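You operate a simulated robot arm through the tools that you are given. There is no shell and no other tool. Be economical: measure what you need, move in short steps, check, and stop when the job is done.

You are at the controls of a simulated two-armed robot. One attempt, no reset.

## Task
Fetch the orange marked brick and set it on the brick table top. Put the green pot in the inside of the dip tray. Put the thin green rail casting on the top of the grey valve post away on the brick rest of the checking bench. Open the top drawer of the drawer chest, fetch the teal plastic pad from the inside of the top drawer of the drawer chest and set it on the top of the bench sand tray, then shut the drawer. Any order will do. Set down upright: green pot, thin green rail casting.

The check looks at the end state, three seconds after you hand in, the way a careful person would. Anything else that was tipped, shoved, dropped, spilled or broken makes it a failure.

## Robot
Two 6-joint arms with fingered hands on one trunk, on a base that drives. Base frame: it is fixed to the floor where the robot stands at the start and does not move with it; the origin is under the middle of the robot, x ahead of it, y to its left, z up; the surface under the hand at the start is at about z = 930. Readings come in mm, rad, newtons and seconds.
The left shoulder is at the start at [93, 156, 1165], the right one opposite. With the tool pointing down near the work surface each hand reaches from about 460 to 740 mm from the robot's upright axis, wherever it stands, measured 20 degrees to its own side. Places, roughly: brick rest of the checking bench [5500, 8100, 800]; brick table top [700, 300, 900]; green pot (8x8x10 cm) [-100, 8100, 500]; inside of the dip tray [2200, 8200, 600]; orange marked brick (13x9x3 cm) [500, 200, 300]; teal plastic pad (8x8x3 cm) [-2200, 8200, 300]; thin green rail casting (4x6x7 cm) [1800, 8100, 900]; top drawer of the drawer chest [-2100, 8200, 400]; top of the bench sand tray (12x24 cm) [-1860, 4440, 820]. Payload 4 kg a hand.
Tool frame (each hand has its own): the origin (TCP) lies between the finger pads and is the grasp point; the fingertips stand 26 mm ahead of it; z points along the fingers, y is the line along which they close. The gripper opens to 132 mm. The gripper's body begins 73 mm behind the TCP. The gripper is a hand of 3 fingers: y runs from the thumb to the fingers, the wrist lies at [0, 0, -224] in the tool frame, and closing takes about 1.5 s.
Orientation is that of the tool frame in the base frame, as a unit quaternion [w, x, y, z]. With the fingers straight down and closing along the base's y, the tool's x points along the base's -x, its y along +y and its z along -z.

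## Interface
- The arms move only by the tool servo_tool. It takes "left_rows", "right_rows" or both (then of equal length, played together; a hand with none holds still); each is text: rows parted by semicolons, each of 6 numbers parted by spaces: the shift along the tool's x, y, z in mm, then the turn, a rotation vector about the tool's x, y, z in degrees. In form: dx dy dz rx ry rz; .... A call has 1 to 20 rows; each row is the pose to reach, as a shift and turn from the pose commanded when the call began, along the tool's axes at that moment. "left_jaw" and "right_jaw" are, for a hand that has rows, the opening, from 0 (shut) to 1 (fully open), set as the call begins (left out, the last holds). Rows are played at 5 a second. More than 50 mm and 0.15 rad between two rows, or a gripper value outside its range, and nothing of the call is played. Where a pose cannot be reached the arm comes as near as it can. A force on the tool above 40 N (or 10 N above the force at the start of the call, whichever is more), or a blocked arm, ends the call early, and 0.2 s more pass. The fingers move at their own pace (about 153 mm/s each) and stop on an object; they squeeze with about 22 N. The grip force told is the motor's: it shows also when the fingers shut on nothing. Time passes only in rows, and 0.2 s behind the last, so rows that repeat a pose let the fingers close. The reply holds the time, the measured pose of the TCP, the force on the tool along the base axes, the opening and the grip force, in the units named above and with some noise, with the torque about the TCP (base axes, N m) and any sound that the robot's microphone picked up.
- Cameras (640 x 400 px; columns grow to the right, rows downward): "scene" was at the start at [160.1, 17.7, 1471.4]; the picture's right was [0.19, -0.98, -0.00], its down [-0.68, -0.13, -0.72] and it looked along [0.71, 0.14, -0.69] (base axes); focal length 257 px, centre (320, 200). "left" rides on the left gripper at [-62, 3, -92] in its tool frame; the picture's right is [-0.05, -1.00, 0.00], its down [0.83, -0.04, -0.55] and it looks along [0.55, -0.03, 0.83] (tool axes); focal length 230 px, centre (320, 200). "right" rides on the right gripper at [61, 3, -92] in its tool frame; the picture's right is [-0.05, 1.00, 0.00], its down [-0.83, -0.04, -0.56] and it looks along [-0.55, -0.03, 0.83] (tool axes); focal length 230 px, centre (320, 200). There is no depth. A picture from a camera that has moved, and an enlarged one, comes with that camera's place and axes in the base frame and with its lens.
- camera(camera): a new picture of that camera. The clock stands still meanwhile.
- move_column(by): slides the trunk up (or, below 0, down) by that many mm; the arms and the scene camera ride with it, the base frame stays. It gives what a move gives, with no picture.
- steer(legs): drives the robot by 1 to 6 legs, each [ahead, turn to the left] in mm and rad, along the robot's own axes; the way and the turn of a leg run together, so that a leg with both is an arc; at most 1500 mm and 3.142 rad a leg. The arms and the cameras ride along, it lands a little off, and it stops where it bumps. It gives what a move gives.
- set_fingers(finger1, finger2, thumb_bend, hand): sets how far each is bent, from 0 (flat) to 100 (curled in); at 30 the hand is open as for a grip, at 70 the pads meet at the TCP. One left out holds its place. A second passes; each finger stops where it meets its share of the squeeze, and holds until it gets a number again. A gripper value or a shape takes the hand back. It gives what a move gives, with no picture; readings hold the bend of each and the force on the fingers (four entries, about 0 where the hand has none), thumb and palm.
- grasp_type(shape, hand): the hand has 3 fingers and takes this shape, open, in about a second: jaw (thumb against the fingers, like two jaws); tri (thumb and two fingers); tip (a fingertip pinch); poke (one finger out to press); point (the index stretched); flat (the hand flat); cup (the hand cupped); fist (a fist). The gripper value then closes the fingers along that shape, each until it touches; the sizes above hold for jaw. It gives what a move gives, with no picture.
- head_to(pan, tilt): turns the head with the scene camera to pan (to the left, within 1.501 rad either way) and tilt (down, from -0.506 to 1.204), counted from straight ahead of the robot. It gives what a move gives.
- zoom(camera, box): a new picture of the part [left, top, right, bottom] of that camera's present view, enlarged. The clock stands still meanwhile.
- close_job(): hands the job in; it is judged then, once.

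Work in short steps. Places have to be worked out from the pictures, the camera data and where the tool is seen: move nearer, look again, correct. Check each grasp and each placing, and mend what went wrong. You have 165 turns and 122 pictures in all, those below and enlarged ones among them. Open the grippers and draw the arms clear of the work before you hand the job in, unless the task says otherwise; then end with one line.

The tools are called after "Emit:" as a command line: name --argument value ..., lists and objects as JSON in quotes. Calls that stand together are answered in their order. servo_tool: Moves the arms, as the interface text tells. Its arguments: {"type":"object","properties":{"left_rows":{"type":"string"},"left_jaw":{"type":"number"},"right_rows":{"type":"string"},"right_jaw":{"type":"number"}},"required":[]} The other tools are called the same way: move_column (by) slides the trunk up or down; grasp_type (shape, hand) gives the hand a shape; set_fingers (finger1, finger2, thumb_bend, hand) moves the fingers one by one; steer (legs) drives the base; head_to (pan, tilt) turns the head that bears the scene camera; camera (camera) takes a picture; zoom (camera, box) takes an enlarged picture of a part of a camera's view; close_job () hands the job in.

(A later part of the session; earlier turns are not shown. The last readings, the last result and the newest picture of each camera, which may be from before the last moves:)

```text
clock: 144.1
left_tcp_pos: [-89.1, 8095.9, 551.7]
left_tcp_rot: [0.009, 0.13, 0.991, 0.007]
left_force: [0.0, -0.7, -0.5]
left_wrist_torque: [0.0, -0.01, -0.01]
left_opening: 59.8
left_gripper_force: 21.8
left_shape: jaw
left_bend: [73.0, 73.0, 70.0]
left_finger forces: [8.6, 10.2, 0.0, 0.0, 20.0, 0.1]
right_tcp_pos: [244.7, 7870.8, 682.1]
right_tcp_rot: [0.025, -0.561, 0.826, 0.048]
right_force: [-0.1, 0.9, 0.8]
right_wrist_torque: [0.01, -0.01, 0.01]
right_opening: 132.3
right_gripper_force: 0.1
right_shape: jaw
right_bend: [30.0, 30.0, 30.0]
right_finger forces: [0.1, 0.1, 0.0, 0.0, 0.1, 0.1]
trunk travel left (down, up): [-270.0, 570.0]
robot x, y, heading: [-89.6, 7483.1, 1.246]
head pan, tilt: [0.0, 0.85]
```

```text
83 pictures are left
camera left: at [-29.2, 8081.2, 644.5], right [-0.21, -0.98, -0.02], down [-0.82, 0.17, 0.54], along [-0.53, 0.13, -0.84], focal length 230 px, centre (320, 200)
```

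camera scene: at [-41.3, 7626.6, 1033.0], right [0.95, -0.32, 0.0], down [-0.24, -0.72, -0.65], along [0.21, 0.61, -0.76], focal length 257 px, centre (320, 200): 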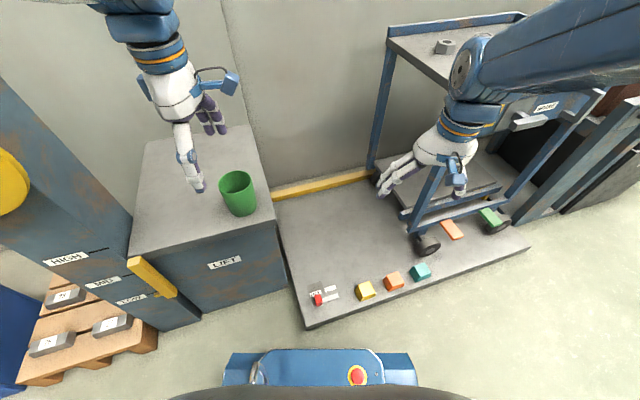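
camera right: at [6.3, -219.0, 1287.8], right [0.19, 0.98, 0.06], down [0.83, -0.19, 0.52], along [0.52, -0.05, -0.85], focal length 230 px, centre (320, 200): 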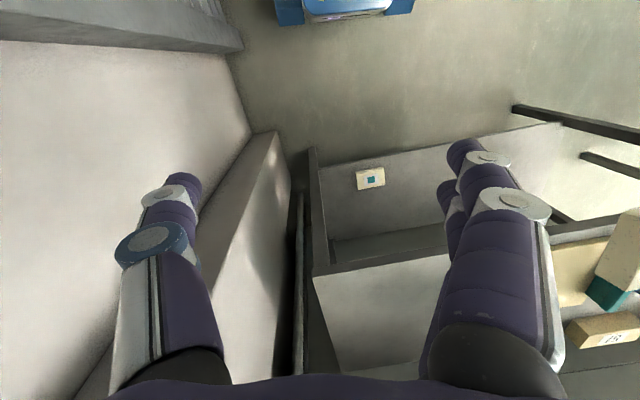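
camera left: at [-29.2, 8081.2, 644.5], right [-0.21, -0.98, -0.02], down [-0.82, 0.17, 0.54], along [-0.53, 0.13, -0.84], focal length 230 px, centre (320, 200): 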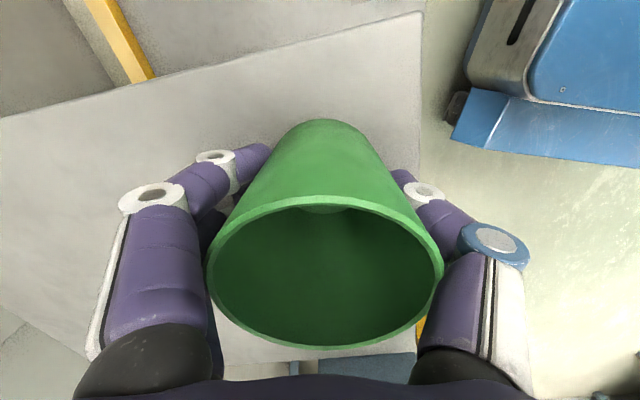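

The pot is held; its taper is wider above the fingers. I lift it, then back away and drive toward the dip tray side.

Emit:
servo_tool --left_rows "0 0 -15 0 0 0; 0 0 -35 0 0 0; 0 0 -60 0 0 0; 0 0 -85 0 0 0; 0 0 -110 0 0 0; 0 0 -135 0 0 0; 0 0 -150 0 0 0; 0 0 -150 0 0 0"

Emit:
move_column --by 270

Emit:
steer --legs '[[-600, 0], [0, -1.245], [1000, 0], [1000, 0], [0, 1.57]]'

Emit:
head_to --pan 0 --tilt 0.6

Emit:
camera --camera "scene"

```text
clock: 145.9
left_tcp_pos: [-90.7, 8092.1, 702.3]
left_tcp_rot: [0.008, 0.129, 0.992, 0.007]
left_force: [-0.5, -0.3, -0.3]
left_wrist_torque: [0.02, 0.01, 0.0]
left_opening: 59.5
left_gripper_force: 21.7
left_shape: jaw
left_bend: [73.0, 73.0, 70.0]
left_finger forces: [8.8, 10.3, 0.0, 0.0, 20.0, 0.0]
right_tcp_pos: [246.0, 7871.0, 680.4]
right_tcp_rot: [0.024, -0.561, 0.826, 0.048]
right_force: [-0.7, 0.4, -0.4]
right_wrist_torque: [-0.01, 0.01, 0.0]
right_opening: 132.4
right_gripper_force: 0.0
right_shape: jaw
right_bend: [30.0, 30.0, 30.0]
right_finger forces: [0.1, 0.0, 0.1, 0.1, 0.1, 0.0]
trunk travel left (down, up): [-270.0, 570.0]
robot x, y, heading: [-86.4, 7486.2, 1.247]
head pan, tilt: [0.0, 0.85]
```

```text
clock: 148.7
left_tcp_pos: [-89.9, 8093.4, 972.0]
left_tcp_rot: [0.009, 0.129, 0.992, 0.008]
left_force: [0.2, 1.2, 0.2]
left_wrist_torque: [0.01, -0.02, 0.0]
left_opening: 59.6
left_gripper_force: 22.0
left_shape: jaw
left_bend: [73.0, 73.0, 70.0]
left_finger forces: [8.6, 10.3, 0.1, 0.0, 19.9, 0.0]
right_tcp_pos: [244.8, 7869.7, 947.0]
right_tcp_rot: [0.02, -0.561, 0.826, 0.044]
right_force: [-0.7, 0.1, -0.2]
right_wrist_torque: [0.01, -0.01, -0.03]
right_opening: 132.0
right_gripper_force: 0.1
right_shape: jaw
right_bend: [30.0, 30.0, 30.0]
right_finger forces: [0.0, 0.0, 0.0, 0.0, 0.0, 0.0]
trunk travel left (down, up): [-540.0, 300.0]
robot x, y, heading: [-88.4, 7485.7, 1.239]
head pan, tilt: [0.0, 0.85]
```

```text
clock: 169.2
left_tcp_pos: [1547.3, 7480.7, 971.0]
left_tcp_rot: [0.007, -0.02, 1.0, 0.009]
left_force: [1.1, 0.4, -0.5]
left_wrist_torque: [-0.02, -0.03, -0.07]
left_opening: 58.6
left_gripper_force: 21.9
left_shape: jaw
left_bend: [74.0, 73.0, 70.0]
left_finger forces: [10.4, 10.6, 0.1, 0.0, 19.3, 0.0]
right_tcp_pos: [1934.4, 7366.8, 947.5]
right_tcp_rot: [0.013, -0.679, 0.733, 0.046]
right_force: [0.3, -0.2, -0.1]
right_wrist_torque: [-0.03, -0.01, -0.01]
right_opening: 132.0
right_gripper_force: 0.1
right_shape: jaw
right_bend: [30.0, 30.0, 30.0]
right_finger forces: [0.0, 0.0, 0.1, 0.1, 0.0, 0.1]
trunk travel left (down, up): [-540.0, 300.0]
robot x, y, heading: [1738.9, 6900.9, 1.546]
head pan, tilt: [0.0, 0.85]
```

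```text
clock: 169.9
left_tcp_pos: [1547.4, 7462.3, 981.6]
left_tcp_rot: [0.008, -0.018, 1.0, 0.019]
left_force: [0.3, 0.5, -0.3]
left_wrist_torque: [0.0, -0.07, -0.01]
left_opening: 58.0
left_gripper_force: 22.2
left_shape: jaw
left_bend: [74.0, 73.0, 70.0]
left_finger forces: [11.1, 11.5, 0.1, 0.0, 21.3, 0.0]
right_tcp_pos: [1934.6, 7344.6, 930.3]
right_tcp_rot: [-0.005, -0.677, 0.735, 0.027]
right_force: [0.7, -0.1, 0.0]
right_wrist_torque: [0.03, 0.01, -0.02]
right_opening: 131.9
right_gripper_force: 0.1
right_shape: jaw
right_bend: [30.0, 30.0, 30.0]
right_finger forces: [0.0, 0.0, 0.0, 0.0, 0.1, 0.0]
trunk travel left (down, up): [-540.0, 300.0]
robot x, y, heading: [1742.2, 6900.8, 1.548]
head pan, tilt: [0.0, 0.6]
```

```text
82 pictures are left
camera scene: at [1744.2, 7063.7, 1323.8], right [1.0, -0.02, 0.0], down [-0.01, -0.58, -0.81], along [0.02, 0.81, -0.58], focal length 257 px, centre (320, 200)
```

scene: 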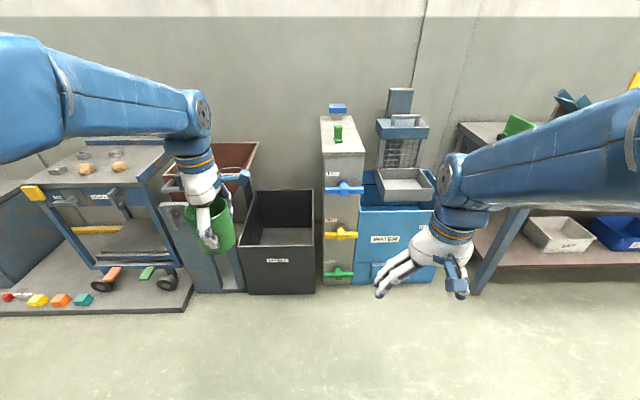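

I see the grey valve post with the green casting on top, and a water tank with a grey tray beside it. I zoom in on that area.

Emit:
zoom --camera "scene" --box '[300, 80, 460, 180]'

Emit:
zoom --camera "scene" --box '[340, 150, 460, 225]'

```text
4.00 times, centred on (380, 130) of scene
camera zoom: at [1744.2, 7063.7, 1323.8], right [1.0, -0.02, 0.0], down [-0.01, -0.58, -0.81], along [0.02, 0.81, -0.58], focal length 1028 px, centre (80, 480)
```

zoom: 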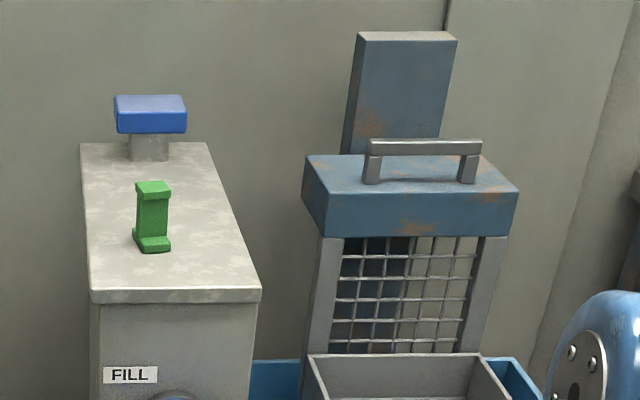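

```text
5.33 times, centred on (400, 188) of scene
camera zoom: at [1744.2, 7063.7, 1323.8], right [1.0, -0.02, 0.0], down [-0.01, -0.58, -0.81], along [0.02, 0.81, -0.58], focal length 1370 px, centre (-107, 267)
```

zoom: 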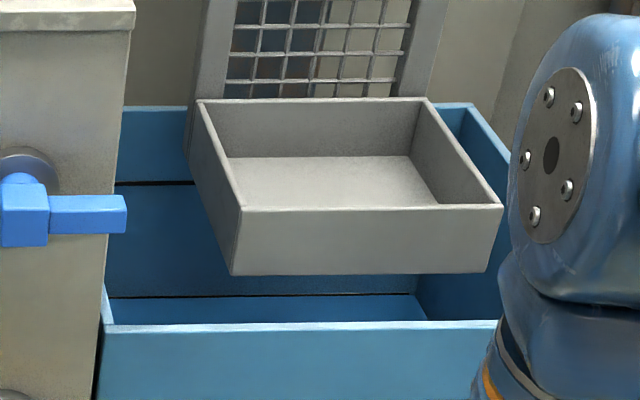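

The dip tray is hung over the water tank: interior about 220×190 mm, centre near [2205, 8180], floor z≈600, rim ≈660. I lower the trunk and drive to about [2143, 7553] heading 1.15.

Emit:
move_column --by -150

Emit:
steer --legs '[[0, -0.529], [740, 0], [0, 0.131]]'

Emit:
camera --camera "scene"

Emit:
camera --camera "left"

```text
clock: 171.7
left_tcp_pos: [1547.2, 7462.7, 831.0]
left_tcp_rot: [0.007, -0.019, 1.0, 0.018]
left_force: [0.1, 0.3, -1.0]
left_wrist_torque: [0.02, 0.0, 0.04]
left_opening: 58.1
left_gripper_force: 22.2
left_shape: jaw
left_bend: [74.0, 73.0, 70.0]
left_finger forces: [11.1, 11.4, 0.0, 0.0, 21.4, 0.0]
right_tcp_pos: [1934.1, 7345.8, 783.1]
right_tcp_rot: [-0.003, -0.678, 0.734, 0.031]
right_force: [0.2, 0.2, -0.2]
right_wrist_torque: [-0.01, 0.0, 0.03]
right_opening: 131.9
right_gripper_force: 0.1
right_shape: jaw
right_bend: [30.0, 30.0, 30.0]
right_finger forces: [0.0, 0.1, 0.0, 0.1, 0.1, 0.0]
trunk travel left (down, up): [-390.0, 450.0]
robot x, y, heading: [1741.5, 6902.9, 1.551]
head pan, tilt: [0.0, 0.6]
```

```text
clock: 178.0
left_tcp_pos: [2180.1, 8119.6, 831.0]
left_tcp_rot: [0.012, 0.18, 0.983, 0.016]
left_force: [0.6, 0.0, -0.7]
left_wrist_torque: [0.0, -0.01, 0.02]
left_opening: 57.9
left_gripper_force: 22.2
left_shape: jaw
left_bend: [74.0, 73.0, 70.0]
left_finger forces: [10.4, 11.4, 0.0, 0.0, 20.3, 0.1]
right_tcp_pos: [2496.9, 7872.8, 793.3]
right_tcp_rot: [0.012, -0.519, 0.854, 0.037]
right_force: [-0.7, 0.0, -0.9]
right_wrist_torque: [-0.01, 0.01, -0.05]
right_opening: 132.1
right_gripper_force: 0.1
right_shape: jaw
right_bend: [30.0, 30.0, 30.0]
right_finger forces: [0.1, 0.1, 0.0, 0.0, 0.0, 0.0]
trunk travel left (down, up): [-390.0, 450.0]
robot x, y, heading: [2135.7, 7527.6, 1.144]
head pan, tilt: [0.0, 0.6]
```

```text
79 pictures are left
camera scene: at [2206.7, 7674.3, 1173.7], right [0.91, -0.41, 0.0], down [-0.24, -0.53, -0.81], along [0.34, 0.74, -0.58], focal length 257 px, centre (320, 200)
```

scene: 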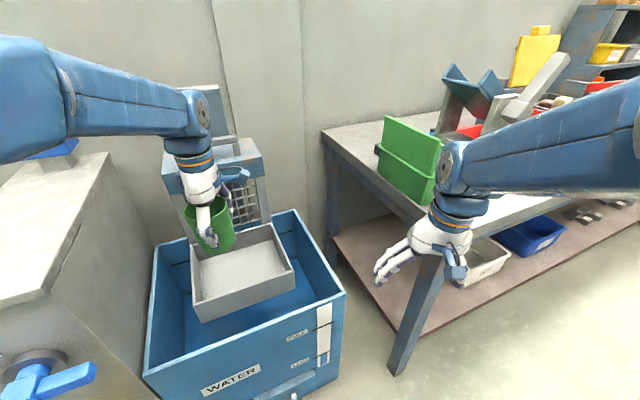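

```text
78 pictures are left
camera left: at [2237.5, 8098.9, 925.1], right [-0.3, -0.95, -0.03], down [-0.81, 0.24, 0.54], along [-0.51, 0.19, -0.84], focal length 230 px, centre (320, 200)
```

left: 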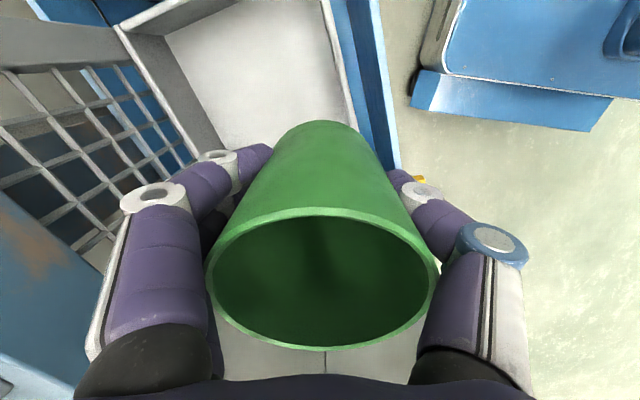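

The tray's rim spans x 2090–2323 and y 8100–8272. I drive 40 mm ahead, then centre the pot with the arm and start lowering.

Emit:
steer --legs '[[40, 0]]'

Emit:
servo_tool --left_rows "-2 9 15 0.5 0 0; -4 18 30 1 0 0; -4 20 45 1.5 0 0; -4 20 60 2 0 0; -4 20 75 2 0 0; -4 20 75 2 0 0"

Emit:
camera --camera "scene"

Emit:
camera --camera "left"

```text
clock: 178.8
left_tcp_pos: [2193.3, 8147.0, 839.7]
left_tcp_rot: [0.012, 0.179, 0.983, 0.024]
left_force: [0.1, 0.2, -1.7]
left_wrist_torque: [-0.04, 0.02, -0.01]
left_opening: 58.0
left_gripper_force: 21.4
left_shape: jaw
left_bend: [74.0, 73.0, 70.0]
left_finger forces: [10.9, 11.6, 0.0, 0.0, 21.0, 0.0]
right_tcp_pos: [2507.7, 7896.0, 778.9]
right_tcp_rot: [-0.005, -0.518, 0.855, 0.026]
right_force: [-0.8, 0.2, 0.0]
right_wrist_torque: [0.0, 0.02, 0.02]
right_opening: 132.0
right_gripper_force: 0.0
right_shape: jaw
right_bend: [30.0, 30.0, 30.0]
right_finger forces: [0.1, 0.0, 0.1, 0.1, 0.0, 0.0]
trunk travel left (down, up): [-390.0, 450.0]
robot x, y, heading: [2159.5, 7565.0, 1.146]
head pan, tilt: [0.0, 0.6]
```

```text
clock: 180.2
left_tcp_pos: [2201.6, 8153.6, 777.2]
left_tcp_rot: [0.012, 0.179, 0.984, 0.016]
left_force: [0.2, -0.8, -1.4]
left_wrist_torque: [0.01, 0.01, 0.0]
left_opening: 57.7
left_gripper_force: 21.8
left_shape: jaw
left_bend: [74.0, 73.0, 70.0]
left_finger forces: [10.8, 11.5, 0.0, 0.1, 20.9, 0.1]
right_tcp_pos: [2500.3, 7877.7, 765.9]
right_tcp_rot: [-0.023, -0.518, 0.855, 0.013]
right_force: [0.8, -0.4, -1.1]
right_wrist_torque: [0.04, 0.01, -0.03]
right_opening: 132.1
right_gripper_force: 0.0
right_shape: jaw
right_bend: [30.0, 30.0, 30.0]
right_finger forces: [0.1, 0.0, 0.1, 0.1, 0.0, 0.0]
trunk travel left (down, up): [-390.0, 450.0]
robot x, y, heading: [2157.2, 7563.4, 1.145]
head pan, tilt: [0.0, 0.6]
```

```text
77 pictures are left
camera scene: at [2223.9, 7712.0, 1173.7], right [0.91, -0.41, 0.0], down [-0.24, -0.53, -0.81], along [0.33, 0.74, -0.58], focal length 257 px, centre (320, 200)
```

scene: 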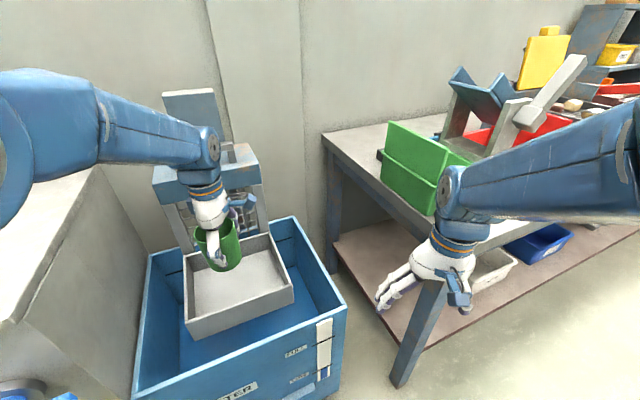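

```text
76 pictures are left
camera left: at [2257.7, 8132.6, 871.2], right [-0.3, -0.95, -0.03], down [-0.81, 0.24, 0.54], along [-0.5, 0.19, -0.84], focal length 230 px, centre (320, 200)
```

left: 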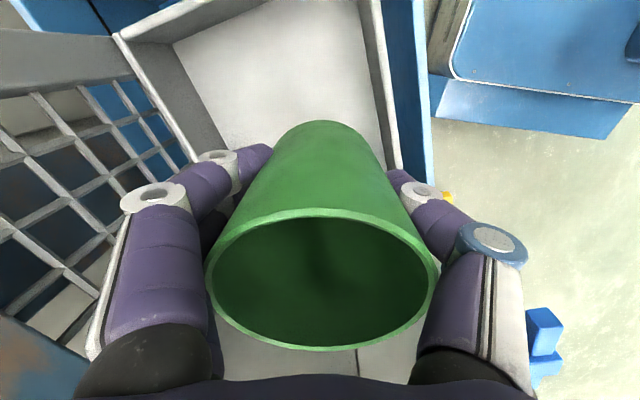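

The pot bottom is about 55 mm above the rim. I shift 26 mm deeper so the thumb clears the tray's front wall, then lower further.

Emit:
servo_tool --left_rows "1 7 0 0.5 0 0; 2 14 0 1 0 0; 3 21 0 1.5 0 0; 4 28 5 2 0 0; 4 30 20 2 0 0; 4 30 35 2 0 0; 4 30 50 2 0 0; 4 30 65 2 0 0; 4 30 65 2 0 0"

Emit:
camera --camera "left"

Emit:
zoom --camera "scene" --box '[130, 170, 370, 320]'

```text
clock: 182.2
left_tcp_pos: [2207.4, 8185.1, 712.7]
left_tcp_rot: [0.008, 0.179, 0.984, -0.002]
left_force: [-1.0, -1.1, -0.6]
left_wrist_torque: [0.01, -0.02, 0.0]
left_opening: 57.7
left_gripper_force: 22.3
left_shape: jaw
left_bend: [74.0, 73.0, 70.0]
left_finger forces: [10.6, 11.5, 0.1, 0.1, 20.7, 0.0]
right_tcp_pos: [2500.1, 7879.4, 766.0]
right_tcp_rot: [-0.023, -0.517, 0.855, 0.014]
right_force: [-0.8, -1.2, -0.4]
right_wrist_torque: [-0.01, 0.01, -0.02]
right_opening: 132.1
right_gripper_force: 0.1
right_shape: jaw
right_bend: [30.0, 30.0, 30.0]
right_finger forces: [0.1, 0.0, 0.0, 0.1, 0.1, 0.0]
trunk travel left (down, up): [-390.0, 450.0]
robot x, y, heading: [2156.3, 7564.4, 1.145]
head pan, tilt: [0.0, 0.6]
```

```text
75 pictures are left
camera left: at [2265.7, 8166.8, 805.9], right [-0.3, -0.95, 0.0], down [-0.8, 0.26, 0.54], along [-0.52, 0.16, -0.84], focal length 230 px, centre (320, 200)
```

left: 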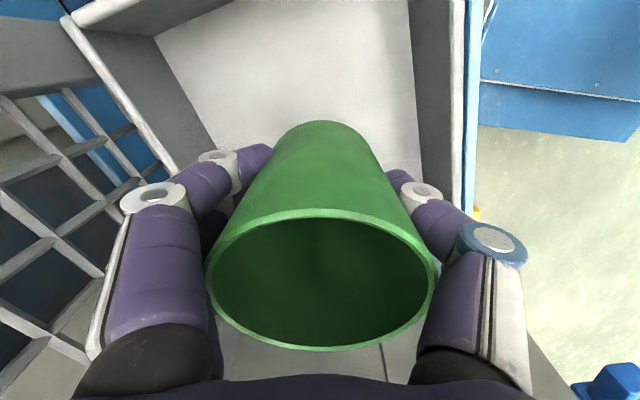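

```text
2.67 times, centred on (250, 245) of scene
camera zoom: at [2223.9, 7711.8, 1173.7], right [0.91, -0.41, 0.0], down [-0.24, -0.53, -0.81], along [0.33, 0.74, -0.58], focal length 685 px, centre (507, 80)
```

zoom: 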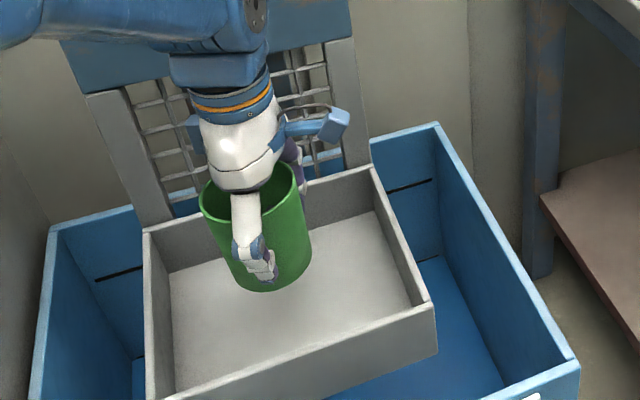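

The pot is centred between the tray walls. I lower to near the floor, then in fine rows.

Emit:
servo_tool --left_rows "0 0 10 0 0 0; 0 0 20 0 0 0; 0 0 30 0 0 0; 0 0 38 0 0 0; 0 0 41 0 0 0; 0 0 44 0 0 0; 0 0 47 0 0 0; 0 0 47 0 0 0"

```text
clock: 184.0
left_tcp_pos: [2210.5, 8185.0, 667.8]
left_tcp_rot: [0.009, 0.179, 0.984, -0.002]
left_force: [-0.6, 0.3, -0.4]
left_wrist_torque: [0.02, 0.0, -0.01]
left_opening: 58.0
left_gripper_force: 22.4
left_shape: jaw
left_bend: [74.0, 73.0, 70.0]
left_finger forces: [10.5, 11.4, 0.0, 0.0, 20.7, 0.1]
right_tcp_pos: [2499.3, 7877.8, 765.2]
right_tcp_rot: [-0.023, -0.517, 0.855, 0.014]
right_force: [0.8, -0.1, -0.4]
right_wrist_torque: [-0.01, 0.0, -0.03]
right_opening: 132.2
right_gripper_force: 0.0
right_shape: jaw
right_bend: [30.0, 30.0, 30.0]
right_finger forces: [0.1, 0.0, 0.0, 0.0, 0.0, 0.0]
trunk travel left (down, up): [-390.0, 450.0]
robot x, y, heading: [2156.3, 7563.6, 1.147]
head pan, tilt: [0.0, 0.6]
```

No contact yet. I continue in 3 mm rows.

Emit:
servo_tool --left_rows "0 0 3 0 0 0; 0 0 6 0 0 0; 0 0 9 0 0 0; 0 0 9 0 0 0"

Emit:
camera --camera "left"

Emit:
zoom --camera "scene" --box '[130, 170, 370, 320]'

```text
clock: 185.0
left_tcp_pos: [2211.1, 8186.2, 657.3]
left_tcp_rot: [0.009, 0.179, 0.984, -0.002]
left_force: [0.4, 1.1, -0.1]
left_wrist_torque: [0.05, 0.01, 0.02]
left_opening: 57.7
left_gripper_force: 22.1
left_shape: jaw
left_bend: [74.0, 73.0, 70.0]
left_finger forces: [10.6, 11.5, 0.0, 0.0, 20.7, 0.0]
right_tcp_pos: [2500.2, 7877.5, 765.0]
right_tcp_rot: [-0.023, -0.518, 0.855, 0.013]
right_force: [-0.4, -0.3, 0.3]
right_wrist_torque: [0.01, 0.01, 0.01]
right_opening: 131.9
right_gripper_force: 0.1
right_shape: jaw
right_bend: [30.0, 30.0, 30.0]
right_finger forces: [0.0, 0.0, 0.0, 0.1, 0.1, 0.1]
trunk travel left (down, up): [-390.0, 450.0]
robot x, y, heading: [2161.4, 7561.8, 1.149]
head pan, tilt: [0.0, 0.6]
```

```text
73 pictures are left
camera left: at [2267.5, 8166.9, 751.0], right [-0.3, -0.95, 0.0], down [-0.8, 0.26, 0.54], along [-0.52, 0.16, -0.84], focal length 230 px, centre (320, 200)
```

left: 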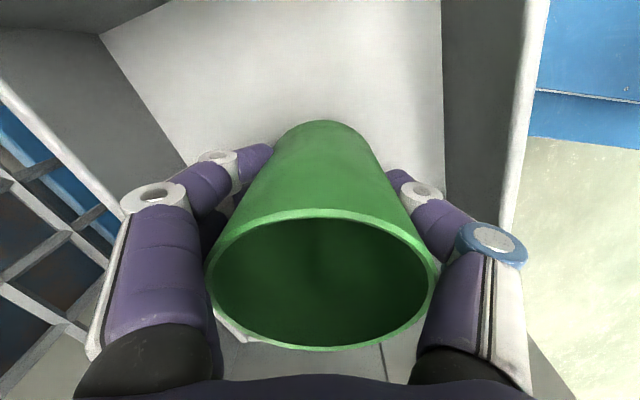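

```text
2.67 times, centred on (250, 245) of scene
camera zoom: at [2223.9, 7712.0, 1173.7], right [0.91, -0.41, 0.0], down [-0.24, -0.53, -0.81], along [0.33, 0.74, -0.58], focal length 685 px, centre (507, 80)
```

zoom: 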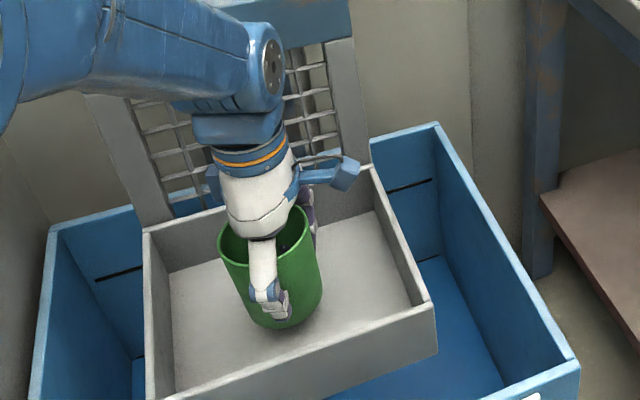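

Close to contact. A few more fine rows.

Emit:
servo_tool --left_rows "0 0 2 0 0 0; 0 0 4 0 0 0; 0 0 6 0 0 0; 0 0 6 0 0 0"

```text
clock: 186.0
left_tcp_pos: [2210.2, 8184.7, 650.4]
left_tcp_rot: [0.008, 0.18, 0.984, -0.002]
left_force: [0.9, -1.0, -0.7]
left_wrist_torque: [-0.03, -0.02, 0.0]
left_opening: 57.8
left_gripper_force: 22.0
left_shape: jaw
left_bend: [74.0, 73.0, 70.0]
left_finger forces: [10.5, 11.5, 0.0, 0.1, 20.7, 0.1]
right_tcp_pos: [2499.6, 7878.2, 766.6]
right_tcp_rot: [-0.023, -0.518, 0.855, 0.013]
right_force: [0.0, -0.8, -0.7]
right_wrist_torque: [0.0, -0.02, 0.02]
right_opening: 132.0
right_gripper_force: 0.1
right_shape: jaw
right_bend: [30.0, 30.0, 30.0]
right_finger forces: [0.0, 0.0, 0.0, 0.0, 0.0, 0.1]
trunk travel left (down, up): [-390.0, 450.0]
robot x, y, heading: [2156.3, 7565.0, 1.145]
head pan, tilt: [0.0, 0.6]
```

Emit:
servo_tool --left_rows "0 0 2 0 0 0; 0 0 4 0 0 0; 0 0 6 0 0 0; 0 0 8 0 0 0; 0 0 10 0 0 0; 0 0 12 0 0 0; 0 0 12 0 0 0"

```text
clock: 187.6
left_tcp_pos: [2210.1, 8185.8, 639.1]
left_tcp_rot: [0.01, 0.18, 0.984, -0.002]
left_force: [-0.4, -0.9, -1.8]
left_wrist_torque: [0.03, -0.02, 0.02]
left_opening: 57.9
left_gripper_force: 21.9
left_shape: jaw
left_bend: [74.0, 73.0, 70.0]
left_finger forces: [10.4, 11.4, 0.1, 0.0, 20.7, 0.1]
right_tcp_pos: [2499.2, 7876.2, 765.2]
right_tcp_rot: [-0.024, -0.518, 0.855, 0.014]
right_force: [0.4, -0.7, -0.3]
right_wrist_torque: [0.03, 0.02, -0.01]
right_opening: 132.2
right_gripper_force: 0.0
right_shape: jaw
right_bend: [30.0, 30.0, 30.0]
right_finger forces: [0.0, 0.0, 0.0, 0.0, 0.0, 0.0]
trunk travel left (down, up): [-390.0, 450.0]
robot x, y, heading: [2157.8, 7562.2, 1.146]
head pan, tilt: [0.0, 0.6]
```

Emit:
zoom --camera "scene" --box '[170, 200, 330, 300]'

Emit:
camera --camera "left"

```text
4.00 times, centred on (250, 250) of scene
camera zoom: at [2223.9, 7712.0, 1173.7], right [0.91, -0.41, 0.0], down [-0.24, -0.53, -0.81], along [0.33, 0.74, -0.58], focal length 1028 px, centre (600, 0)
```

zoom: 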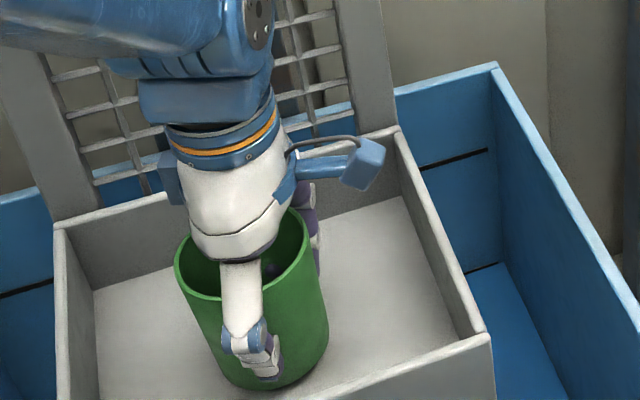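

```text
70 pictures are left
camera left: at [2268.0, 8166.0, 733.3], right [-0.3, -0.95, 0.0], down [-0.8, 0.26, 0.54], along [-0.52, 0.16, -0.84], focal length 230 px, centre (320, 200)
```

left: 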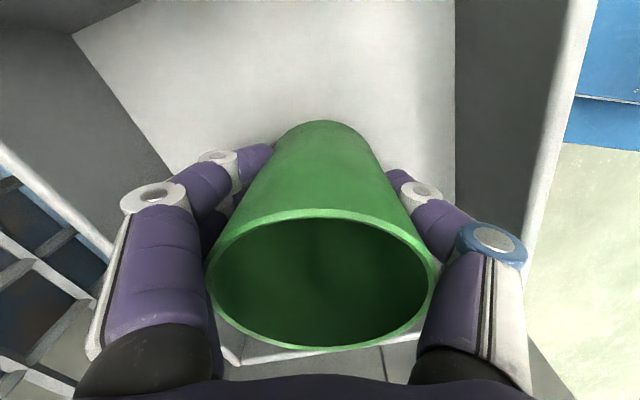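

The view suggests a few mm remain. I continue fine lowering until a clear contact force.

Emit:
servo_tool --left_rows "0 0 2 0 0 0; 0 0 4 0 0 0; 0 0 6 0 0 0; 0 0 8 0 0 0; 0 0 10 0 0 0; 0 0 12 0 0 0; 0 0 12 0 0 0"

```text
clock: 189.2
left_tcp_pos: [2211.0, 8185.3, 629.0]
left_tcp_rot: [0.009, 0.179, 0.984, -0.001]
left_force: [2.5, -0.1, 10.3]
left_wrist_torque: [0.15, -0.02, -0.03]
left_opening: 57.9
left_gripper_force: 21.8
left_shape: jaw
left_bend: [74.0, 74.0, 70.0]
left_finger forces: [11.3, 12.4, 0.0, 0.0, 21.6, 0.1]
right_tcp_pos: [2499.7, 7876.6, 766.2]
right_tcp_rot: [-0.022, -0.518, 0.855, 0.014]
right_force: [-0.3, -0.3, -0.5]
right_wrist_torque: [-0.01, -0.02, 0.01]
right_opening: 132.2
right_gripper_force: 0.1
right_shape: jaw
right_bend: [30.0, 30.0, 30.0]
right_finger forces: [0.1, 0.0, 0.0, 0.1, 0.0, 0.1]
trunk travel left (down, up): [-390.0, 450.0]
robot x, y, heading: [2157.9, 7568.3, 1.147]
head pan, tilt: [0.0, 0.6]
```

Contact at 10 N. I ease 1 mm, open enough to clear the rim, and rise straight up.

Emit:
servo_tool --left_rows "0 0 -1 0 0 0; 0 0 -1 0 0 0; 0 0 -1 0 0 0; 0 0 -1 0 0 0; 0 0 -15 0 0 0; 0 0 -35 0 0 0; 0 0 -55 0 0 0; 0 0 -80 0 0 0; 0 0 -105 0 0 0; 0 0 -130 0 0 0; 0 0 -150 0 0 0; 0 0 -150 0 0 0" --left_jaw 0.78

Emit:
zoom --camera "scene" --box '[130, 170, 370, 320]'

```text
clock: 191.8
left_tcp_pos: [2207.7, 8186.6, 778.1]
left_tcp_rot: [0.008, 0.18, 0.984, -0.001]
left_force: [-0.4, -0.5, -0.5]
left_wrist_torque: [0.03, 0.0, 0.0]
left_opening: 102.5
left_gripper_force: 0.1
left_shape: jaw
left_bend: [61.0, 61.0, 58.0]
left_finger forces: [0.0, 0.0, 0.0, 0.1, 0.0, 0.0]
right_tcp_pos: [2500.6, 7878.9, 764.4]
right_tcp_rot: [-0.024, -0.518, 0.855, 0.014]
right_force: [-0.3, -0.3, -0.7]
right_wrist_torque: [0.03, -0.01, -0.01]
right_opening: 132.0
right_gripper_force: 0.2
right_shape: jaw
right_bend: [30.0, 30.0, 30.0]
right_finger forces: [0.0, 0.0, 0.0, 0.1, 0.0, 0.1]
trunk travel left (down, up): [-390.0, 450.0]
robot x, y, heading: [2158.5, 7563.0, 1.15]
head pan, tilt: [0.0, 0.6]
```

```text
2.67 times, centred on (250, 245) of scene
camera zoom: at [2223.9, 7712.1, 1173.7], right [0.91, -0.41, 0.0], down [-0.24, -0.53, -0.81], along [0.33, 0.74, -0.58], focal length 685 px, centre (507, 80)
```

zoom: 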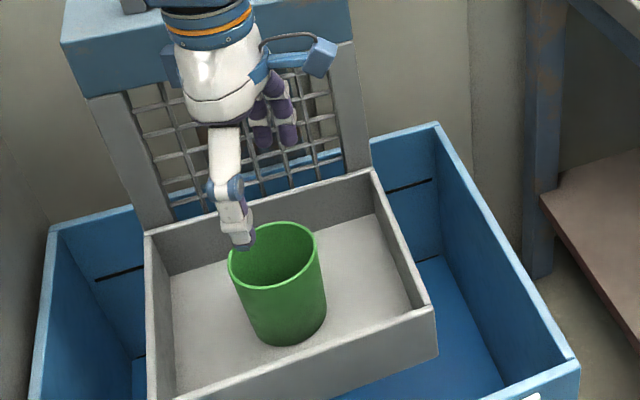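

The pot stands upright in the dip tray. I raise the trunk, back off, and move in front of the valve post.

Emit:
move_column --by 300

Emit:
steer --legs '[[-350, 0], [0, 0.962], [300, 0], [0, -0.86]]'

Emit:
camera --camera "scene"

```text
clock: 194.8
left_tcp_pos: [2207.0, 8187.5, 1076.4]
left_tcp_rot: [0.009, 0.18, 0.984, -0.002]
left_force: [0.7, -0.4, 0.6]
left_wrist_torque: [-0.03, -0.03, -0.03]
left_opening: 102.7
left_gripper_force: 0.1
left_shape: jaw
left_bend: [61.0, 61.0, 58.0]
left_finger forces: [0.0, 0.0, 0.0, 0.0, 0.0, 0.1]
right_tcp_pos: [2500.8, 7877.1, 1060.9]
right_tcp_rot: [-0.029, -0.517, 0.855, 0.009]
right_force: [-0.4, 0.0, -0.3]
right_wrist_torque: [-0.04, 0.01, 0.01]
right_opening: 132.0
right_gripper_force: 0.1
right_shape: jaw
right_bend: [30.0, 30.0, 30.0]
right_finger forces: [0.0, 0.1, 0.0, 0.0, 0.0, 0.0]
trunk travel left (down, up): [-690.0, 150.0]
robot x, y, heading: [2159.4, 7565.8, 1.15]
head pan, tilt: [0.0, 0.6]
```

```text
clock: 203.7
left_tcp_pos: [1865.8, 8133.0, 1076.2]
left_tcp_rot: [0.008, 0.14, 0.99, -0.001]
left_force: [-0.5, -0.3, -0.3]
left_wrist_torque: [0.02, -0.01, -0.01]
left_opening: 102.4
left_gripper_force: 0.0
left_shape: jaw
left_bend: [61.0, 61.0, 58.0]
left_finger forces: [0.1, 0.0, 0.1, 0.0, 0.1, 0.1]
right_tcp_pos: [2185.8, 7858.3, 1070.9]
right_tcp_rot: [-0.02, -0.553, 0.833, 0.015]
right_force: [-0.2, 0.1, -0.2]
right_wrist_torque: [0.01, 0.01, 0.0]
right_opening: 132.0
right_gripper_force: 0.1
right_shape: jaw
right_bend: [30.0, 30.0, 30.0]
right_finger forces: [0.0, 0.0, 0.0, 0.0, 0.0, 0.0]
trunk travel left (down, up): [-690.0, 150.0]
robot x, y, heading: [1857.7, 7506.6, 1.234]
head pan, tilt: [0.0, 0.6]
```

```text
68 pictures are left
camera scene: at [1913.7, 7668.3, 1473.6], right [0.94, -0.33, 0.0], down [-0.19, -0.55, -0.81], along [0.27, 0.77, -0.58], focal length 257 px, centre (320, 200)
```

scene: 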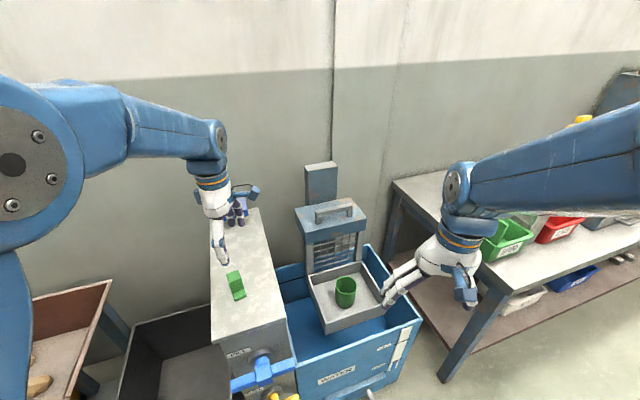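

Emit:
camera --camera "left"

Emit:
zoom --camera "scene" --box '[180, 180, 300, 330]'

```text
67 pictures are left
camera left: at [1923.6, 8118.5, 1170.8], right [-0.22, -0.97, 0.0], down [-0.82, 0.19, 0.54], along [-0.53, 0.12, -0.84], focal length 230 px, centre (320, 200)
```

left: 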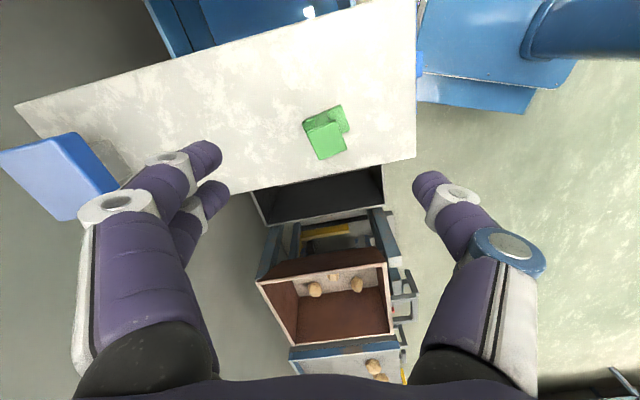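

```text
2.67 times, centred on (240, 255) of scene
camera zoom: at [1913.7, 7668.3, 1473.6], right [0.94, -0.33, 0.0], down [-0.19, -0.55, -0.81], along [0.27, 0.77, -0.58], focal length 685 px, centre (533, 53)
```

zoom: 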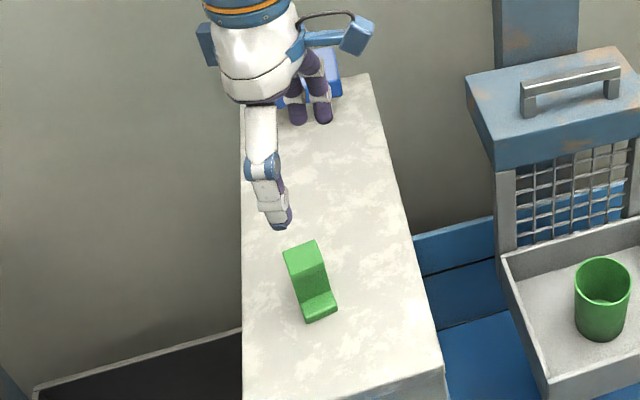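

Intersecting both views puts the casting's top at about [1849, 8127, 947], yawed ≈13°. I rotate the hand to match its narrow axis, centre over it and lower to just above.

Emit:
servo_tool --left_rows "3 -2 10 0 0 -5; 6 -4 20 0 0 -10; 9 -6 30 0 0 -15; 12 -8 40 0 0 -20; 14 -10 50 0 0 -25; 14 -10 60 0 0 -28.5; 14 -10 70 0 0 -28.5; 14 -10 70 0 0 -28.5" --left_jaw 0.8

Emit:
camera --camera "left"

```text
clock: 205.5
left_tcp_pos: [1842.8, 8110.3, 1016.5]
left_tcp_rot: [0.012, -0.109, 0.994, 0.005]
left_force: [0.4, 0.2, 0.2]
left_wrist_torque: [0.02, -0.01, 0.03]
left_opening: 105.5
left_gripper_force: 0.0
left_shape: jaw
left_bend: [59.0, 59.0, 56.0]
left_finger forces: [0.0, 0.0, 0.0, 0.1, 0.0, 0.1]
right_tcp_pos: [2177.7, 7833.8, 1053.7]
right_tcp_rot: [-0.044, -0.552, 0.833, -0.001]
right_force: [0.2, -0.2, 1.0]
right_wrist_torque: [0.0, 0.04, -0.04]
right_opening: 131.8
right_gripper_force: 0.0
right_shape: jaw
right_bend: [30.0, 30.0, 30.0]
right_finger forces: [0.0, 0.0, 0.1, 0.0, 0.0, 0.1]
trunk travel left (down, up): [-690.0, 150.0]
robot x, y, heading: [1861.4, 7511.0, 1.232]
head pan, tilt: [0.0, 0.6]
```

```text
65 pictures are left
camera left: at [1900.7, 8125.6, 1110.2], right [0.27, -0.96, -0.01], down [-0.81, -0.23, 0.53], along [-0.52, -0.14, -0.84], focal length 230 px, centre (320, 200)
```

left: 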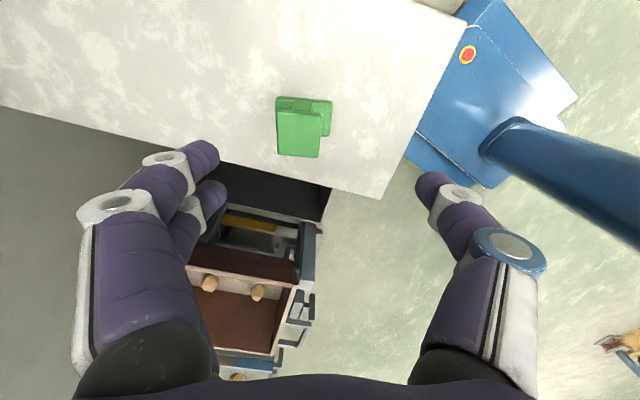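

Aligned now. The casting is still at [1850, 8128]; the TCP is 7/18 mm off. I shift over it and go down partway.

Emit:
servo_tool --left_rows "-4 5 0 0 0 0; -8 10 0 0 0 0; -11 16 0 0 0 0; -11 16 10 0 0 0; -11 16 22 0 0 0; -11 16 34 0 0 0; -11 16 34 0 0 0"

Emit:
camera --camera "left"

```text
clock: 207.1
left_tcp_pos: [1852.1, 8128.4, 983.3]
left_tcp_rot: [0.011, -0.109, 0.994, 0.005]
left_force: [-0.2, 1.2, -0.2]
left_wrist_torque: [0.02, 0.01, 0.0]
left_opening: 105.7
left_gripper_force: 0.1
left_shape: jaw
left_bend: [59.0, 59.0, 56.0]
left_finger forces: [0.1, 0.1, 0.0, 0.1, 0.0, 0.0]
right_tcp_pos: [2177.4, 7834.2, 1053.3]
right_tcp_rot: [-0.042, -0.552, 0.833, -0.001]
right_force: [-0.5, -0.3, 0.4]
right_wrist_torque: [-0.03, 0.04, 0.02]
right_opening: 131.8
right_gripper_force: 0.0
right_shape: jaw
right_bend: [30.0, 30.0, 30.0]
right_finger forces: [0.0, 0.0, 0.0, 0.0, 0.0, 0.1]
trunk travel left (down, up): [-690.0, 150.0]
robot x, y, heading: [1854.9, 7512.0, 1.23]
head pan, tilt: [0.0, 0.6]
```

```text
64 pictures are left
camera left: at [1909.2, 8143.2, 1077.1], right [0.27, -0.96, -0.01], down [-0.81, -0.23, 0.53], along [-0.52, -0.14, -0.85], focal length 230 px, centre (320, 200)
```

left: 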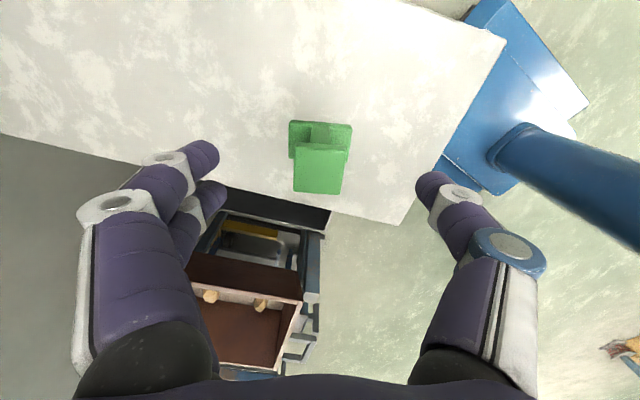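

Centred: the I-section shows symmetrically between the fingers. I descend 55 mm and close on the head and web.

Emit:
servo_tool --left_rows "0 0 14 0 0 0; 0 0 28 0 0 0; 0 0 42 0 0 0; 0 0 54 0 0 0; 0 0 54 0 0 0"

Emit:
servo_tool --left_rows "0 0 0 0 0 0; 0 0 0 0 0 0; 0 0 0 0 0 0; 0 0 0 0 0 0; 0 0 0 0 0 0; 0 0 0 0 0 0; 0 0 0 0 0 0; 0 0 0 0 0 0" --left_jaw 0

Emit:
camera --camera "left"

```text
clock: 208.3
left_tcp_pos: [1852.8, 8128.2, 928.9]
left_tcp_rot: [0.012, -0.109, 0.994, 0.005]
left_force: [0.6, -0.7, 0.2]
left_wrist_torque: [0.03, 0.01, -0.04]
left_opening: 105.3
left_gripper_force: 0.1
left_shape: jaw
left_bend: [59.0, 59.0, 56.0]
left_finger forces: [0.0, 0.0, 0.0, 0.0, 0.1, 0.1]
right_tcp_pos: [2177.8, 7833.5, 1054.4]
right_tcp_rot: [-0.043, -0.552, 0.833, -0.002]
right_force: [-0.1, 0.2, -0.2]
right_wrist_torque: [-0.01, -0.02, -0.01]
right_opening: 131.7
right_gripper_force: 0.1
right_shape: jaw
right_bend: [30.0, 30.0, 30.0]
right_finger forces: [0.1, 0.0, 0.1, 0.1, 0.0, 0.1]
trunk travel left (down, up): [-690.0, 150.0]
robot x, y, heading: [1858.6, 7512.9, 1.235]
head pan, tilt: [0.0, 0.6]
```

```text
clock: 210.1
left_tcp_pos: [1852.3, 8128.7, 929.5]
left_tcp_rot: [0.012, -0.109, 0.994, 0.004]
left_force: [-0.3, 0.5, 0.4]
left_wrist_torque: [0.01, -0.01, 0.01]
left_opening: 8.7
left_gripper_force: 22.1
left_shape: jaw
left_bend: [71.0, 72.0, 70.0]
left_finger forces: [10.1, 9.4, 0.0, 0.1, 19.4, 0.0]
right_tcp_pos: [2177.4, 7834.5, 1052.6]
right_tcp_rot: [-0.043, -0.553, 0.832, -0.003]
right_force: [0.6, 0.0, 0.0]
right_wrist_torque: [-0.02, 0.04, -0.01]
right_opening: 131.9
right_gripper_force: 0.1
right_shape: jaw
right_bend: [30.0, 30.0, 30.0]
right_finger forces: [0.0, 0.1, 0.0, 0.1, 0.0, 0.1]
trunk travel left (down, up): [-690.0, 150.0]
robot x, y, heading: [1862.1, 7510.8, 1.234]
head pan, tilt: [0.0, 0.6]
```

```text
63 pictures are left
camera left: at [1910.5, 8143.0, 1023.2], right [0.27, -0.96, -0.01], down [-0.81, -0.23, 0.53], along [-0.52, -0.14, -0.84], focal length 230 px, centre (320, 200)
```

left: 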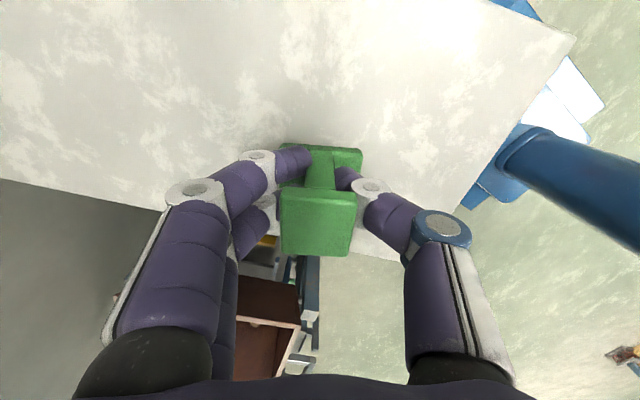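

The fingers have closed on the web below the rail's head. I lift, check, and back away, then look along +x.

Emit:
servo_tool --left_rows "0 0 -10 0 0 0; 0 0 -25 0 0 0; 0 0 -45 0 0 0; 0 0 -65 0 0 0; 0 0 -85 0 0 0; 0 0 -100 0 0 0; 0 0 -100 0 0 0"

Emit:
move_column --by 60

Emit:
steer --legs '[[-600, 0], [0, -1.235]]'

Emit:
head_to --pan 0.1 --tilt 0.35

Emit:
camera --camera "scene"

Emit:
camera --camera "left"

```text
clock: 211.7
left_tcp_pos: [1851.4, 8129.1, 1027.8]
left_tcp_rot: [0.011, -0.11, 0.994, 0.005]
left_force: [-0.7, -0.1, -0.9]
left_wrist_torque: [0.01, 0.01, 0.01]
left_opening: 8.8
left_gripper_force: 21.5
left_shape: jaw
left_bend: [71.0, 72.0, 70.0]
left_finger forces: [10.0, 9.5, 0.0, 0.1, 19.6, 0.1]
right_tcp_pos: [2177.5, 7834.6, 1053.6]
right_tcp_rot: [-0.043, -0.552, 0.833, -0.002]
right_force: [0.9, -0.2, -0.1]
right_wrist_torque: [0.0, -0.01, 0.0]
right_opening: 132.0
right_gripper_force: 0.0
right_shape: jaw
right_bend: [30.0, 30.0, 30.0]
right_finger forces: [0.0, 0.1, 0.1, 0.1, 0.0, 0.0]
trunk travel left (down, up): [-690.0, 150.0]
robot x, y, heading: [1857.1, 7507.9, 1.228]
head pan, tilt: [0.0, 0.6]
```

```text
clock: 212.7
left_tcp_pos: [1850.6, 8128.6, 1086.9]
left_tcp_rot: [0.012, -0.11, 0.994, 0.004]
left_force: [-0.3, -0.2, -1.0]
left_wrist_torque: [0.02, -0.01, -0.01]
left_opening: 8.5
left_gripper_force: 21.9
left_shape: jaw
left_bend: [71.0, 72.0, 70.0]
left_finger forces: [10.0, 9.5, 0.2, 0.1, 19.6, 0.0]
right_tcp_pos: [2177.8, 7833.9, 1112.1]
right_tcp_rot: [-0.045, -0.551, 0.833, -0.002]
right_force: [0.0, 0.2, -0.7]
right_wrist_torque: [0.0, -0.02, 0.01]
right_opening: 132.1
right_gripper_force: 0.0
right_shape: jaw
right_bend: [30.0, 30.0, 30.0]
right_finger forces: [0.0, 0.0, 0.0, 0.0, 0.1, 0.0]
trunk travel left (down, up): [-750.0, 90.0]
robot x, y, heading: [1856.7, 7510.6, 1.231]
head pan, tilt: [0.0, 0.6]
```

```text
clock: 219.4
left_tcp_pos: [2234.3, 7145.8, 1088.6]
left_tcp_rot: [0.012, 0.488, 0.873, -0.003]
left_force: [-0.1, 0.5, -0.8]
left_wrist_torque: [0.01, 0.0, -0.02]
left_opening: 8.7
left_gripper_force: 22.3
left_shape: jaw
left_bend: [71.0, 72.0, 70.0]
left_finger forces: [10.0, 9.4, 0.0, 0.0, 19.3, 0.0]
right_tcp_pos: [2072.8, 6740.1, 1121.8]
right_tcp_rot: [-0.025, 0.033, 0.999, 0.025]
right_force: [-0.4, -0.3, -0.4]
right_wrist_torque: [0.01, 0.02, 0.0]
right_opening: 132.2
right_gripper_force: 0.0
right_shape: jaw
right_bend: [30.0, 30.0, 30.0]
right_finger forces: [0.0, 0.1, 0.0, 0.1, 0.0, 0.1]
trunk travel left (down, up): [-750.0, 90.0]
robot x, y, heading: [1649.2, 6948.0, -0.009]
head pan, tilt: [0.0, 0.6]
```

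```text
clock: 220.2
left_tcp_pos: [2214.4, 7144.8, 1099.1]
left_tcp_rot: [0.02, 0.487, 0.873, 0.002]
left_force: [-0.7, -0.4, -0.2]
left_wrist_torque: [0.01, -0.04, -0.04]
left_opening: 8.5
left_gripper_force: 22.0
left_shape: jaw
left_bend: [71.0, 72.0, 70.0]
left_finger forces: [10.6, 10.6, 0.0, 0.0, 21.2, 0.0]
right_tcp_pos: [2045.0, 6740.1, 1104.8]
right_tcp_rot: [-0.055, 0.034, 0.998, 0.025]
right_force: [0.4, -0.3, -1.2]
right_wrist_torque: [0.0, 0.02, -0.01]
right_opening: 132.1
right_gripper_force: 0.1
right_shape: jaw
right_bend: [30.0, 30.0, 30.0]
right_finger forces: [0.1, 0.0, 0.0, 0.0, 0.0, 0.1]
trunk travel left (down, up): [-750.0, 90.0]
robot x, y, heading: [1651.3, 6943.0, -0.009]
head pan, tilt: [0.099, 0.351]
```

```text
62 pictures are left
camera scene: at [1823.8, 6953.2, 1556.3], right [0.09, -1.0, 0.0], down [-0.36, -0.03, -0.93], along [0.93, 0.09, -0.36], focal length 257 px, centre (320, 200)
```

scene: 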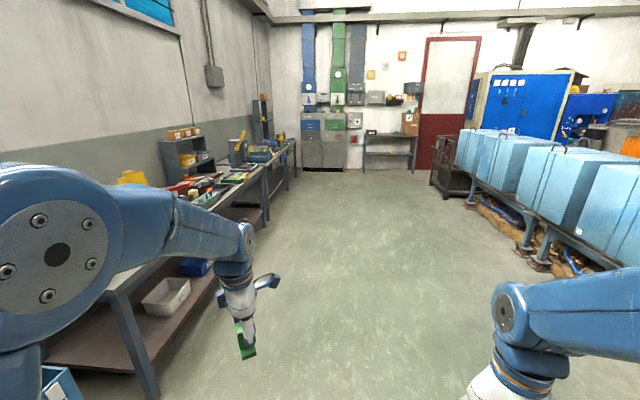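

```text
61 pictures are left
camera left: at [2246.8, 7094.8, 1193.5], right [-0.82, -0.57, -0.02], down [-0.49, 0.69, 0.53], along [-0.28, 0.44, -0.85], focal length 230 px, centre (320, 200)
```

left: 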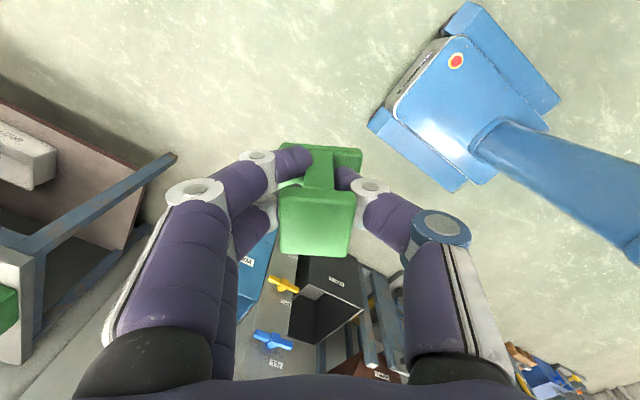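

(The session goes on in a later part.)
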